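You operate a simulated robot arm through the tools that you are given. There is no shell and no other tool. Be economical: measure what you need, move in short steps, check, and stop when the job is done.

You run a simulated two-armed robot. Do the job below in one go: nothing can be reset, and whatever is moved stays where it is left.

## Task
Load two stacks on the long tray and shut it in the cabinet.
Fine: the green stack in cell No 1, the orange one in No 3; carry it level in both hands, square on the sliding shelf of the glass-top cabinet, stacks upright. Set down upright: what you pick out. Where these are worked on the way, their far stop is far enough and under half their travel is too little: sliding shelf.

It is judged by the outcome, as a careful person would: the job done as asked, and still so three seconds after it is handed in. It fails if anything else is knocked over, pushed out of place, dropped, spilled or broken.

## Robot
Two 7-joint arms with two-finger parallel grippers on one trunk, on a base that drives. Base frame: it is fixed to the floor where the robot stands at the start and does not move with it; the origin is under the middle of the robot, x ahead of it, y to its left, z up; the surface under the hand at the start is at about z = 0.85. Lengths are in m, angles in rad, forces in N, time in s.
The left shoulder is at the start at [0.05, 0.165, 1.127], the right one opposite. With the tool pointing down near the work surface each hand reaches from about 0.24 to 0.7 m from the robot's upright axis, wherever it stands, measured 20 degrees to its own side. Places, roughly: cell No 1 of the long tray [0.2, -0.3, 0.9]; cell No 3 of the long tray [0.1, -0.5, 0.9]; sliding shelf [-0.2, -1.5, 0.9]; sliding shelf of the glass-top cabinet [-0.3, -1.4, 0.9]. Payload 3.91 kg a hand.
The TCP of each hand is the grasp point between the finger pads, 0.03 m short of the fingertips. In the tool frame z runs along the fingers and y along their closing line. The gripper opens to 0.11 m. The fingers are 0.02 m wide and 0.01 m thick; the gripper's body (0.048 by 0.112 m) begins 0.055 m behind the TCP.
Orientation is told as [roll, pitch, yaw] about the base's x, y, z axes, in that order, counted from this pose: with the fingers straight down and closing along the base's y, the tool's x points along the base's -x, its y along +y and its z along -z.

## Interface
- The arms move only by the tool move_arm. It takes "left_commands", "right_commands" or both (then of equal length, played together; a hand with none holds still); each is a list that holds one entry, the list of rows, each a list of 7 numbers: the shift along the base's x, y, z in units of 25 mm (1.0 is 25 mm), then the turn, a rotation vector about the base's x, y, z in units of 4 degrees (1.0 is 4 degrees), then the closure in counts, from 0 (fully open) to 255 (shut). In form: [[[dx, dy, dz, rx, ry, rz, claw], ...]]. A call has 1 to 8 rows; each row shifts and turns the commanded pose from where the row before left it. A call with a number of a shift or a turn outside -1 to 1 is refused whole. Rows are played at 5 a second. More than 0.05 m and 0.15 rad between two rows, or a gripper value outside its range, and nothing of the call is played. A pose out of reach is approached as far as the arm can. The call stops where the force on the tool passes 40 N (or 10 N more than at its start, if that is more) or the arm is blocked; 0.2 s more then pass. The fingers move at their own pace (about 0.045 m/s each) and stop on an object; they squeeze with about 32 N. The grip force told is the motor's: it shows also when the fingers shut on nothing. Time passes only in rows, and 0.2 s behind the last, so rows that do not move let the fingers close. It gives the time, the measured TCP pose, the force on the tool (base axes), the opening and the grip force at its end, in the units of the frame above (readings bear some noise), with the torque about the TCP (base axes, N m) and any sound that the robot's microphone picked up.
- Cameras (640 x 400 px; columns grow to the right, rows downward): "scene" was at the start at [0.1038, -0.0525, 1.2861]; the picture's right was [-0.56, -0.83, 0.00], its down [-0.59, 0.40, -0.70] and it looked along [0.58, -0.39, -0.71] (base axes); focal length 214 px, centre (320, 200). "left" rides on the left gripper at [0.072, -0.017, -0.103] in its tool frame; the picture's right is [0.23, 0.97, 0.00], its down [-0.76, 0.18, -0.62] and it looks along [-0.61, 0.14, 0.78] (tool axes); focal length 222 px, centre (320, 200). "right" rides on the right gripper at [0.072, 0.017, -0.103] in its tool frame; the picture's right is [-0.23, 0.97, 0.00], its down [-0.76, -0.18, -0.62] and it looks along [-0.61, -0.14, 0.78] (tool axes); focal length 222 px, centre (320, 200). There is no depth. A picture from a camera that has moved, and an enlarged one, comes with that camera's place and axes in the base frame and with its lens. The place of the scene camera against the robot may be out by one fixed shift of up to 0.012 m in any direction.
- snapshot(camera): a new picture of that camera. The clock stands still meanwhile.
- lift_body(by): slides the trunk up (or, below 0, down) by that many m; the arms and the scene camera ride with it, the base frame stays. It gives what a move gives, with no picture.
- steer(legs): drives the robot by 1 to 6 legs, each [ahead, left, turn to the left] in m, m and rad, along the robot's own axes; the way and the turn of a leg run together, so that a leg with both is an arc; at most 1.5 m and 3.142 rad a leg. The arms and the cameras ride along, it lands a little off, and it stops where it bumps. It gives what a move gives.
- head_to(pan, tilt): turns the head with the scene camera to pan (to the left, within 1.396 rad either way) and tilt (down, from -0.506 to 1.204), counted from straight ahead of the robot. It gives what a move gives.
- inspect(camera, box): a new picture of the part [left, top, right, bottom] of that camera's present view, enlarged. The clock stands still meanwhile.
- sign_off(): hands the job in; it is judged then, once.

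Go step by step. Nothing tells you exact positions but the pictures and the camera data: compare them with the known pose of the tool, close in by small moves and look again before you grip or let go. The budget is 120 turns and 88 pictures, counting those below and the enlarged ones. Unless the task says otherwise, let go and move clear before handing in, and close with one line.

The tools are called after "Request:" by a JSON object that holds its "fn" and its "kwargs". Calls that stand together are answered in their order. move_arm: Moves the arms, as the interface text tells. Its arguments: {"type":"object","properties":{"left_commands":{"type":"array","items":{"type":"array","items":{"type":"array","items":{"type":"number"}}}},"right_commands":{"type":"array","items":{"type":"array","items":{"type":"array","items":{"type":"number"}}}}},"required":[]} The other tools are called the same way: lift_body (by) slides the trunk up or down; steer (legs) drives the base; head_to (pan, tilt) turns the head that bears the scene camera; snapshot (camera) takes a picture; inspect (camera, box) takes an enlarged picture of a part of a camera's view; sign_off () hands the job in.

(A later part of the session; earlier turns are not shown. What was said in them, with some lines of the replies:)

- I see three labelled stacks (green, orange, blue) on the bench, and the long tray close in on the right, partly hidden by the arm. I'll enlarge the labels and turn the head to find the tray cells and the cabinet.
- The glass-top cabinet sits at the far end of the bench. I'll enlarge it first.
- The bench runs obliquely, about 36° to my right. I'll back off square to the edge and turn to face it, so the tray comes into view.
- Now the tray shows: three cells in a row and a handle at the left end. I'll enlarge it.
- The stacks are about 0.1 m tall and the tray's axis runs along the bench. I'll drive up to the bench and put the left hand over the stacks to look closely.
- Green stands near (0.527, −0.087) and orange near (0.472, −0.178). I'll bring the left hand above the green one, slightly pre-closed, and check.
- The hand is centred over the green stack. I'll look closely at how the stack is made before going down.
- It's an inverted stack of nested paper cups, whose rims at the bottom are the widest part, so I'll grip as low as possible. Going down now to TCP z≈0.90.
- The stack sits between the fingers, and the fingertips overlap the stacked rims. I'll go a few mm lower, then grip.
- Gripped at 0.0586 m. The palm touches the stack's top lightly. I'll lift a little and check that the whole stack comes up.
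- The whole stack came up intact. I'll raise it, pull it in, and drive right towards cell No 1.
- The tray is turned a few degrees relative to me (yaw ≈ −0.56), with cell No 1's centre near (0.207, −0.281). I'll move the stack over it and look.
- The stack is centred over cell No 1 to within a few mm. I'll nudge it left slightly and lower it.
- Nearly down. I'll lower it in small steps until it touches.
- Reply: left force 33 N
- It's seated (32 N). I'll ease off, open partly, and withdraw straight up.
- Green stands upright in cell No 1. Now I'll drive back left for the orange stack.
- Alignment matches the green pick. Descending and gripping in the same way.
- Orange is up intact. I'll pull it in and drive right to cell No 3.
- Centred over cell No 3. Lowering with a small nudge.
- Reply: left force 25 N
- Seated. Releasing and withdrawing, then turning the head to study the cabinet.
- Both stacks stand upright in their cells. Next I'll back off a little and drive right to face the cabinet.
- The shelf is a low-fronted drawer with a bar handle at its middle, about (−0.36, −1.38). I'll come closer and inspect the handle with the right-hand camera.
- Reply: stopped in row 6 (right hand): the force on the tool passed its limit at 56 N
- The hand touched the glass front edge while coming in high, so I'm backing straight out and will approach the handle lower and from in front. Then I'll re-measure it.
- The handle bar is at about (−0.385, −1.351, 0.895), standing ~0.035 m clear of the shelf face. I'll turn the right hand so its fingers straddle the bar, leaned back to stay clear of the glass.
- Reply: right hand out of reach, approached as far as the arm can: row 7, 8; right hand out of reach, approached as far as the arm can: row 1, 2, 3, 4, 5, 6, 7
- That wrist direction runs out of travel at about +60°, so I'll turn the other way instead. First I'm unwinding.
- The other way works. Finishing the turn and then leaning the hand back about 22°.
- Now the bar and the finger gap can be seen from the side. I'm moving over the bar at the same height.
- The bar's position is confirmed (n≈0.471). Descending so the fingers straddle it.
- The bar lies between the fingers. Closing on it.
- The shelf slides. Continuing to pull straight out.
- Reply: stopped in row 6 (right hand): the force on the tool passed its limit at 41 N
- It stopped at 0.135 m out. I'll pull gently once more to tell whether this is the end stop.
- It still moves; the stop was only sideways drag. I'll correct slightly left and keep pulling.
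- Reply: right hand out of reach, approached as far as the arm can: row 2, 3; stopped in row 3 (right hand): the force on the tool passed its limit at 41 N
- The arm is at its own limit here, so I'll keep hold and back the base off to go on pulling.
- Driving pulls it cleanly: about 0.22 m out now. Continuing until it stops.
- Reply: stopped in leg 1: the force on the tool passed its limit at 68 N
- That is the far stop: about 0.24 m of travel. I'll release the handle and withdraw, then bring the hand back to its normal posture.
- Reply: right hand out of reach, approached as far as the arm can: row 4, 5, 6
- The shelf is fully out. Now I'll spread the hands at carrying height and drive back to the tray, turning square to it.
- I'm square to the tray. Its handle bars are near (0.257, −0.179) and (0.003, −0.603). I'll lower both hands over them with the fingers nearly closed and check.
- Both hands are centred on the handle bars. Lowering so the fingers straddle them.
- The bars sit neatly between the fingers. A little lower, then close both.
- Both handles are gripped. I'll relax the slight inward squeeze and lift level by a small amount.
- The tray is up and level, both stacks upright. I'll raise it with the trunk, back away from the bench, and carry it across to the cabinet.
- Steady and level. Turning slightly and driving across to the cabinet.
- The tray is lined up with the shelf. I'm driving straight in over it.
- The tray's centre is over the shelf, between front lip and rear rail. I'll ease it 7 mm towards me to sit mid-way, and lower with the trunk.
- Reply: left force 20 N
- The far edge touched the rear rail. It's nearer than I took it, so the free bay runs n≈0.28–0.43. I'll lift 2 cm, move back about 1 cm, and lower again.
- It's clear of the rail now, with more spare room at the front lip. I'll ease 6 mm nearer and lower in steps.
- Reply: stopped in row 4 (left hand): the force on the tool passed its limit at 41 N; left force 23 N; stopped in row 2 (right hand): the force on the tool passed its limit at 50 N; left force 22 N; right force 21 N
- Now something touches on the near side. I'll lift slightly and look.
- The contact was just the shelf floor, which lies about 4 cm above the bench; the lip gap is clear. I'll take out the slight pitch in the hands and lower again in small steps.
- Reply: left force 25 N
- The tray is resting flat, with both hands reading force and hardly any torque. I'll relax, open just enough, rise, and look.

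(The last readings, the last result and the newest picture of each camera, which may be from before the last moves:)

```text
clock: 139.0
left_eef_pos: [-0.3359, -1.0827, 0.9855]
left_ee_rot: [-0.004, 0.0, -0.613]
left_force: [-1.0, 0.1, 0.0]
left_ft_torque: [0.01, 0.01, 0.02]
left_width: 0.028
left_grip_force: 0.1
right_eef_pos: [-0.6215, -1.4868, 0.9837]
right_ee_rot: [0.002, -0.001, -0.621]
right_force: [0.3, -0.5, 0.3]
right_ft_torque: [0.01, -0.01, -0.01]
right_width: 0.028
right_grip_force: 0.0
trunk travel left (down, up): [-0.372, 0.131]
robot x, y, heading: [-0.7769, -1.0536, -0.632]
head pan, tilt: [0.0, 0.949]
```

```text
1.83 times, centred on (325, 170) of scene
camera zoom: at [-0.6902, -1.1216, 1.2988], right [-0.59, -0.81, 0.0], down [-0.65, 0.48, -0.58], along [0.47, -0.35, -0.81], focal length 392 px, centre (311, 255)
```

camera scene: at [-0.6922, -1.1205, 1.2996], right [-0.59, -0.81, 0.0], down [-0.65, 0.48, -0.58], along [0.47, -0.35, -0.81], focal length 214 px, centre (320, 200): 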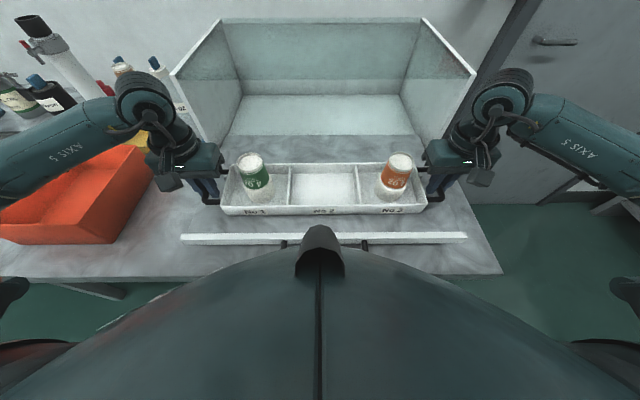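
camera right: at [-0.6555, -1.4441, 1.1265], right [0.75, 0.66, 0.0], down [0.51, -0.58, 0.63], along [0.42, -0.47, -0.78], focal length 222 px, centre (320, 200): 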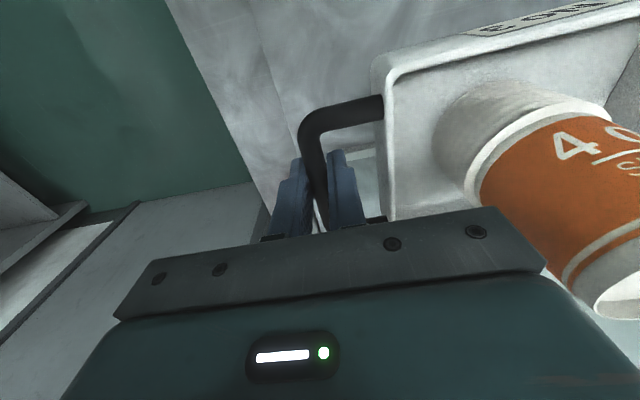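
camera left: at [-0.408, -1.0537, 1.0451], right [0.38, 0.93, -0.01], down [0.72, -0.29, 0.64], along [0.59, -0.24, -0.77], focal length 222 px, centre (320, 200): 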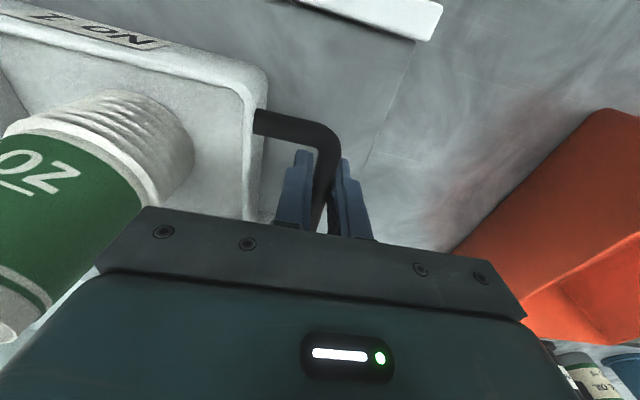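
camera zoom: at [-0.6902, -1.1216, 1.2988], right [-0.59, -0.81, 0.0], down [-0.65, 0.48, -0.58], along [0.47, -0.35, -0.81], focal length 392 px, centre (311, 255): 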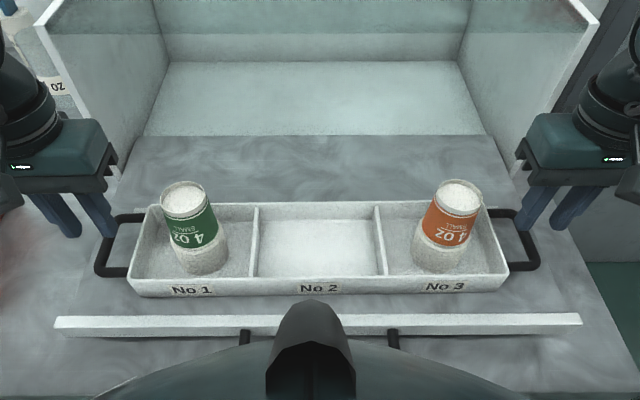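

The tray sits square on the shelf with both stacks upright. I'll raise the hands, back off, and shift so the right hand can push the shelf shut at its handle.

Request:
{"fn": "move_arm", "kwargs": {"left_commands": [[[0, 0, 1, 0, 0, 0, 190], [0, 0, 1, 0, 0, 0, 190], [0, 0, 1, 0, 0, 0, 190], [0, 0, 0.8, 0, 0, 0, 190]]], "right_commands": [[[0, 0, 1, 0, 0, 0, 255], [0, 0, 1, 0, 0, 0, 255], [0, 0, 1, 0, 0, 0, 255], [0, 0, 0.8, 0, 0, 0, 255]]]}}

Request:
{"fn": "steer", "kwargs": {"legs": [[-0.25, 0, 0.014], [0, 0.12, 0]]}}

Request:
{"fn": "move_arm", "kwargs": {"right_commands": [[[0, 0, 0, -0.53, -0.745, 0, 255], [0, 0, 0, -0.53, -0.745, 0, 255], [0, 0, 0, -0.53, -0.745, 0, 255], [0, 0, 0, -0.53, -0.745, 0, 255], [0, 0, 0, -0.53, -0.745, 0, 255], [0, 0, 0, -0.53, -0.745, 0, 255], [0, 0, 0, -0.53, -0.745, 0, 255]]]}}

```text
clock: 140.0
left_eef_pos: [-0.337, -1.0819, 1.0813]
left_ee_rot: [-0.003, 0.0, -0.614]
left_force: [0.0, 0.1, 0.0]
left_ft_torque: [-0.02, 0.02, -0.04]
left_width: 0.0282
left_grip_force: 0.0
right_eef_pos: [-0.6237, -1.4876, 1.0819]
right_ee_rot: [0.001, -0.001, -0.621]
right_force: [-0.5, 0.2, -0.7]
right_ft_torque: [-0.01, 0.04, -0.01]
right_width: 0.0
right_grip_force: 32.1
trunk travel left (down, up): [-0.372, 0.131]
robot x, y, heading: [-0.7799, -1.0549, -0.639]
head pan, tilt: [0.0, 0.949]
```

```text
clock: 143.1
left_eef_pos: [-0.4678, -0.8304, 1.0803]
left_ee_rot: [-0.004, 0.0, -0.603]
left_force: [0.0, 1.0, -0.3]
left_ft_torque: [-0.03, 0.0, -0.04]
left_width: 0.0281
left_grip_force: 0.0
right_eef_pos: [-0.747, -1.2395, 1.0807]
right_ee_rot: [0.003, 0.0, -0.607]
right_force: [-0.5, -0.8, -1.1]
right_ft_torque: [0.01, -0.02, 0.0]
right_width: 0.0
right_grip_force: 31.4
trunk travel left (down, up): [-0.372, 0.131]
robot x, y, heading: [-0.9109, -0.8089, -0.625]
head pan, tilt: [0.0, 0.949]
```

```text
clock: 144.7
left_eef_pos: [-0.4678, -0.831, 1.0806]
left_ee_rot: [-0.003, -0.003, -0.602]
left_force: [0.5, 0.7, 0.4]
left_ft_torque: [0.0, 0.03, -0.01]
left_width: 0.0281
left_grip_force: 0.2
right_eef_pos: [-0.7474, -1.241, 1.0818]
right_ee_rot: [-0.002, -0.451, -0.607]
right_force: [0.4, 0.6, 0.2]
right_ft_torque: [-0.02, 0.01, 0.0]
right_width: 0.0
right_grip_force: 32.4
trunk travel left (down, up): [-0.372, 0.131]
robot x, y, heading: [-0.9123, -0.8101, -0.621]
head pan, tilt: [0.0, 0.949]
```

Now I'll bring the tilted, closed right hand in front of the handle bar and down to its height.

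Request:
{"fn": "move_arm", "kwargs": {"right_commands": [[[0.867, 0.367, -0.4, 0, 0, 0, 255], [0.867, 0.367, -0.4, 0, 0, 0, 255], [0.867, 0.367, -0.4, 0, 0, 0, 255], [0.867, 0.367, -0.4, 0, 0, 0, 255], [0.867, 0.367, -0.4, 0, 0, 0, 255], [0.867, 0.367, -0.4, 0, 0, 0, 255]]]}}

Request:
{"fn": "move_arm", "kwargs": {"right_commands": [[[0, 0, -0.9, 0, 0, 0, 255], [0, 0, -0.9, 0, 0, 0, 255], [0, 0, -0.9, 0, 0, 0, 255], [0, 0, -0.9, 0, 0, 0, 255], [0, 0, -0.9, 0, 0, 0, 255]]]}}

Request:
{"fn": "snapshot", "kwargs": {"camera": "scene"}}

Request:
{"fn": "snapshot", "kwargs": {"camera": "right"}}

```text
clock: 146.1
left_eef_pos: [-0.4688, -0.832, 1.0798]
left_ee_rot: [-0.004, 0.0, -0.601]
left_force: [0.2, 0.9, 0.1]
left_ft_torque: [0.03, 0.0, 0.01]
left_width: 0.028
left_grip_force: 0.0
right_eef_pos: [-0.617, -1.1858, 1.0218]
right_ee_rot: [-0.003, -0.449, -0.608]
right_force: [-0.5, 0.7, 0.8]
right_ft_torque: [-0.02, 0.03, 0.0]
right_width: 0.0001
right_grip_force: 32.2
trunk travel left (down, up): [-0.372, 0.131]
robot x, y, heading: [-0.911, -0.8105, -0.619]
head pan, tilt: [0.0, 0.949]
```

```text
clock: 147.3
left_eef_pos: [-0.4675, -0.8312, 1.0812]
left_ee_rot: [-0.005, -0.001, -0.603]
left_force: [0.4, -0.3, -0.2]
left_ft_torque: [0.03, 0.03, 0.0]
left_width: 0.028
left_grip_force: 0.0
right_eef_pos: [-0.6175, -1.1846, 0.9075]
right_ee_rot: [-0.004, -0.449, -0.609]
right_force: [0.4, 0.9, 0.2]
right_ft_torque: [0.01, 0.01, 0.04]
right_width: 0.0
right_grip_force: 31.6
trunk travel left (down, up): [-0.372, 0.131]
robot x, y, heading: [-0.9078, -0.8075, -0.624]
head pan, tilt: [0.0, 0.949]
```

```text
7 pictures are left
camera scene: at [-0.8207, -0.876, 1.2989], right [-0.58, -0.81, 0.0], down [-0.66, 0.47, -0.58], along [0.47, -0.34, -0.81], focal length 214 px, centre (320, 200)
```

scene: 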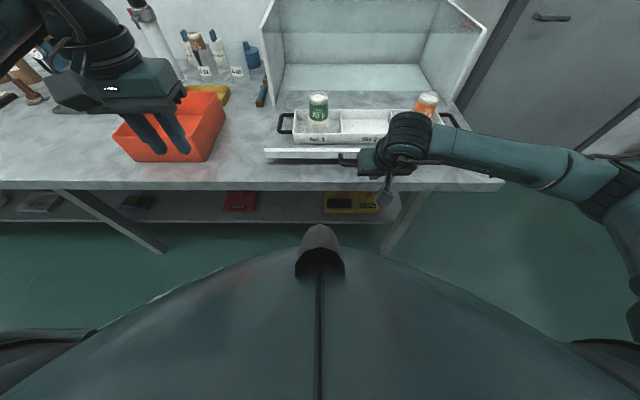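

```text
6 pictures are left
camera right: at [-0.6976, -1.1103, 0.969], right [0.73, 0.68, 0.1], down [0.24, -0.38, 0.89], along [0.65, -0.62, -0.44], focal length 222 px, centre (320, 200)
```

right: 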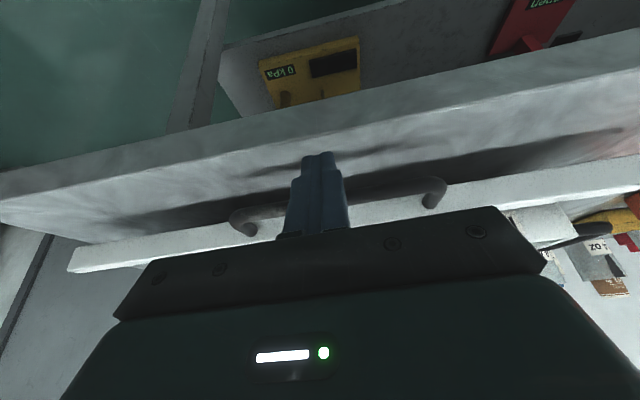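

The fingers are centred in front of the bar. Pushing gently with the arm first.

Request:
{"fn": "move_arm", "kwargs": {"right_commands": [[[0.3, -0.214, 0, 0, 0, 0, 255], [0.3, -0.214, 0, 0, 0, 0, 255], [0.35, -0.25, 0, 0, 0, 0, 255], [0.4, -0.285, 0, 0, 0, 0, 255], [0.45, -0.32, 0, 0, 0, 0, 255], [0.45, -0.32, 0, 0, 0, 0, 255], [0.45, -0.32, 0, 0, 0, 0, 255], [0.45, -0.32, 0, 0, 0, 0, 255]]]}}

Request:
{"fn": "move_arm", "kwargs": {"right_commands": [[[0.45, -0.32, 0, 0, 0, 0, 255], [0.45, -0.32, 0, 0, 0, 0, 255], [0.45, -0.32, 0, 0, 0, 0, 255], [0.45, -0.32, 0, 0, 0, 0, 255]]]}}

Request:
{"fn": "snapshot", "kwargs": {"camera": "scene"}}

```text
clock: 149.1
left_eef_pos: [-0.468, -0.8321, 1.08]
left_ee_rot: [-0.003, 0.001, -0.599]
left_force: [-0.3, 0.5, -0.7]
left_ft_torque: [0.02, 0.01, 0.0]
left_width: 0.0283
left_grip_force: 0.0
right_eef_pos: [-0.5385, -1.2413, 0.9075]
right_ee_rot: [-0.003, -0.452, -0.608]
right_force: [-0.1, 0.4, -0.6]
right_ft_torque: [-0.01, -0.02, 0.0]
right_width: 0.0002
right_grip_force: 32.1
trunk travel left (down, up): [-0.372, 0.131]
robot x, y, heading: [-0.9102, -0.8077, -0.617]
head pan, tilt: [0.0, 0.949]
```

```text
clock: 150.1
left_eef_pos: [-0.4671, -0.8307, 1.0801]
left_ee_rot: [-0.003, 0.001, -0.601]
left_force: [-0.2, -1.2, 1.0]
left_ft_torque: [-0.01, 0.01, 0.04]
left_width: 0.0282
left_grip_force: 0.1
right_eef_pos: [-0.4946, -1.2733, 0.9083]
right_ee_rot: [-0.003, -0.449, -0.608]
right_force: [-1.1, 0.5, -2.8]
right_ft_torque: [0.04, 0.06, 0.0]
right_width: 0.0
right_grip_force: 31.6
trunk travel left (down, up): [-0.372, 0.131]
robot x, y, heading: [-0.9116, -0.8084, -0.621]
head pan, tilt: [0.0, 0.949]
```

```text
5 pictures are left
camera scene: at [-0.8206, -0.876, 1.2988], right [-0.58, -0.81, 0.0], down [-0.66, 0.47, -0.58], along [0.47, -0.34, -0.81], focal length 214 px, centre (320, 200)
```

scene: 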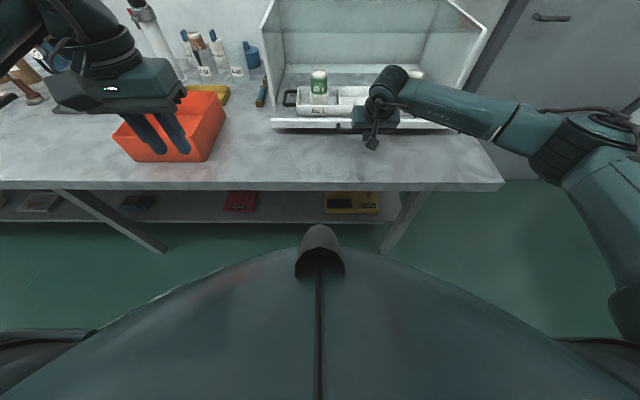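

The shelf is sliding in smoothly with the tray on it. I'll push on with two small base moves, then finish with the arm until it stops.

Request:
{"fn": "steer", "kwargs": {"legs": [[0.05, 0, 0], [0.035, 0, 0]]}}

Request:
{"fn": "move_arm", "kwargs": {"right_commands": [[[0.25, -0.178, 0, 0, 0, 0, 255], [0.25, -0.178, 0, 0, 0, 0, 255], [0.25, -0.178, 0, 0, 0, 0, 255], [0.2, -0.142, 0, 0, 0, 0, 255], [0.2, -0.142, 0, 0, 0, 0, 255]]]}}

```text
clock: 151.5
left_eef_pos: [-0.3971, -0.881, 1.0802]
left_ee_rot: [-0.004, 0.002, -0.601]
left_force: [0.1, 0.3, 0.2]
left_ft_torque: [0.0, 0.03, -0.02]
left_width: 0.0281
left_grip_force: 0.0
right_eef_pos: [-0.4246, -1.3227, 0.9084]
right_ee_rot: [-0.003, -0.449, -0.607]
right_force: [-0.2, -0.4, -0.5]
right_ft_torque: [0.01, -0.01, -0.02]
right_width: 0.0002
right_grip_force: 31.9
trunk travel left (down, up): [-0.372, 0.131]
robot x, y, heading: [-0.8372, -0.8579, -0.627]
head pan, tilt: [0.0, 0.949]
```

```text
clock: 152.8
left_eef_pos: [-0.3984, -0.8818, 1.0808]
left_ee_rot: [-0.008, 0.0, -0.603]
left_force: [0.1, -0.3, 0.1]
left_ft_torque: [0.04, 0.01, -0.01]
left_width: 0.0284
left_grip_force: 0.1
right_eef_pos: [-0.4003, -1.3398, 0.9026]
right_ee_rot: [-0.005, -0.429, -0.603]
right_force: [-4.7, 4.4, -0.7]
right_ft_torque: [-0.02, 0.07, -0.05]
right_width: 0.0
right_grip_force: 32.1
trunk travel left (down, up): [-0.372, 0.131]
robot x, y, heading: [-0.8432, -0.8535, -0.621]
head pan, tilt: [0.0, 0.949]
stopped in row 5 (right hand): the force on the tool passed its limit at 42 N (the readings are from after the stop); the commanded pose is now the measured one
```

It stopped with 42 N at the closed position (n≈0.45). Checking whether it is fully shut.

Request:
{"fn": "move_arm", "kwargs": {"right_commands": [[[-0.6, 0.42, 0, 0, 0, 0, 255], [-0.8, 0.57, 0.5, 0, 0, 0, 255], [-0.8, 0.57, 0.8, 0, 0, 0, 255], [-0.8, 0.57, 0.8, 0, 0, 0, 255], [-0.8, 0.57, 0.8, 0, 0, 0, 255], [-0.8, 0.57, 0.8, 0, 0, 0, 255], [-0.8, 0.57, 0.8, 0, 0, 0, 255], [-0.8, 0.57, 0, 0, 0, 0, 255]]]}}

Request:
{"fn": "steer", "kwargs": {"legs": [[-0.12, -0.12, 0]]}}

Request:
{"fn": "head_to", "kwargs": {"pan": 0.0, "tilt": 0.6}}

Request:
{"fn": "inspect", "kwargs": {"camera": "scene", "box": [200, 60, 520, 260]}}

```text
clock: 154.7
left_eef_pos: [-0.3982, -0.8812, 1.0805]
left_ee_rot: [-0.004, -0.002, -0.603]
left_force: [0.0, 0.5, 0.5]
left_ft_torque: [0.04, 0.01, 0.0]
left_width: 0.0283
left_grip_force: 0.1
right_eef_pos: [-0.5528, -1.2314, 1.0162]
right_ee_rot: [-0.007, -0.433, -0.606]
right_force: [0.4, -0.8, 1.2]
right_ft_torque: [-0.02, -0.04, 0.01]
right_width: 0.0002
right_grip_force: 32.1
trunk travel left (down, up): [-0.372, 0.131]
robot x, y, heading: [-0.8415, -0.8593, -0.625]
head pan, tilt: [0.0, 0.949]
```

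```text
clock: 156.4
left_eef_pos: [-0.5643, -0.9086, 1.0821]
left_ee_rot: [-0.004, -0.001, -0.6]
left_force: [-0.3, -0.4, 0.3]
left_ft_torque: [0.01, 0.01, 0.0]
left_width: 0.0283
left_grip_force: 0.0
right_eef_pos: [-0.7206, -1.2595, 1.0157]
right_ee_rot: [-0.006, -0.433, -0.606]
right_force: [-1.0, 0.9, -0.4]
right_ft_torque: [-0.01, -0.03, 0.01]
right_width: 0.0
right_grip_force: 32.4
trunk travel left (down, up): [-0.372, 0.131]
robot x, y, heading: [-1.0065, -0.886, -0.622]
head pan, tilt: [0.0, 0.949]
```

```text
clock: 157.2
left_eef_pos: [-0.566, -0.9096, 1.0802]
left_ee_rot: [-0.006, 0.0, -0.6]
left_force: [0.1, -0.5, 0.4]
left_ft_torque: [0.05, -0.03, -0.02]
left_width: 0.0282
left_grip_force: 0.1
right_eef_pos: [-0.7204, -1.2586, 1.0146]
right_ee_rot: [-0.004, -0.43, -0.604]
right_force: [0.4, -0.2, -0.2]
right_ft_torque: [-0.01, -0.01, -0.03]
right_width: 0.0001
right_grip_force: 31.8
trunk travel left (down, up): [-0.372, 0.131]
robot x, y, heading: [-1.0036, -0.8851, -0.62]
head pan, tilt: [0.0, 0.6]
```

```text
2.00 times, centred on (360, 160) of scene
camera zoom: at [-0.9059, -0.9622, 1.3272], right [-0.58, -0.81, 0.0], down [-0.46, 0.33, -0.82], along [0.67, -0.48, -0.57], focal length 429 px, centre (240, 280)
```

zoom: 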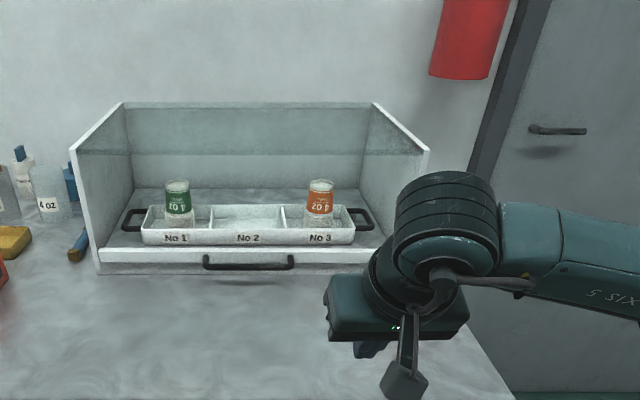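

The tray is inside with both stacks upright. One closer look at whether the shelf front is flush.

Request:
{"fn": "inspect", "kwargs": {"camera": "scene", "box": [230, 140, 420, 210]}}

```text
3.37 times, centred on (325, 175) of scene
camera zoom: at [-0.9059, -0.9622, 1.3272], right [-0.58, -0.81, 0.0], down [-0.46, 0.33, -0.82], along [0.67, -0.48, -0.57], focal length 722 px, centre (303, 284)
```

zoom: 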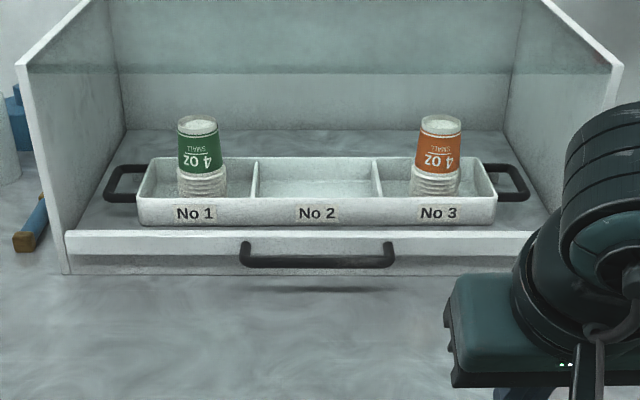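

The shelf is shut flush with the cabinet front. The tray sits square on it, with the green stack upright in No 1 and the orange one upright in No 3, and both hands are clear.

Request:
{"fn": "sign_off", "kwargs": {}}

```text
The job is handed in.
```

The long tray, with the green stack in cell No 1 and the orange stack in No 3, sits square on the sliding shelf and is shut in the glass-top cabinet; on the way in, my right hand bumped the cabinet's front edge (56 N), and in the pictures nothing looks shifted.
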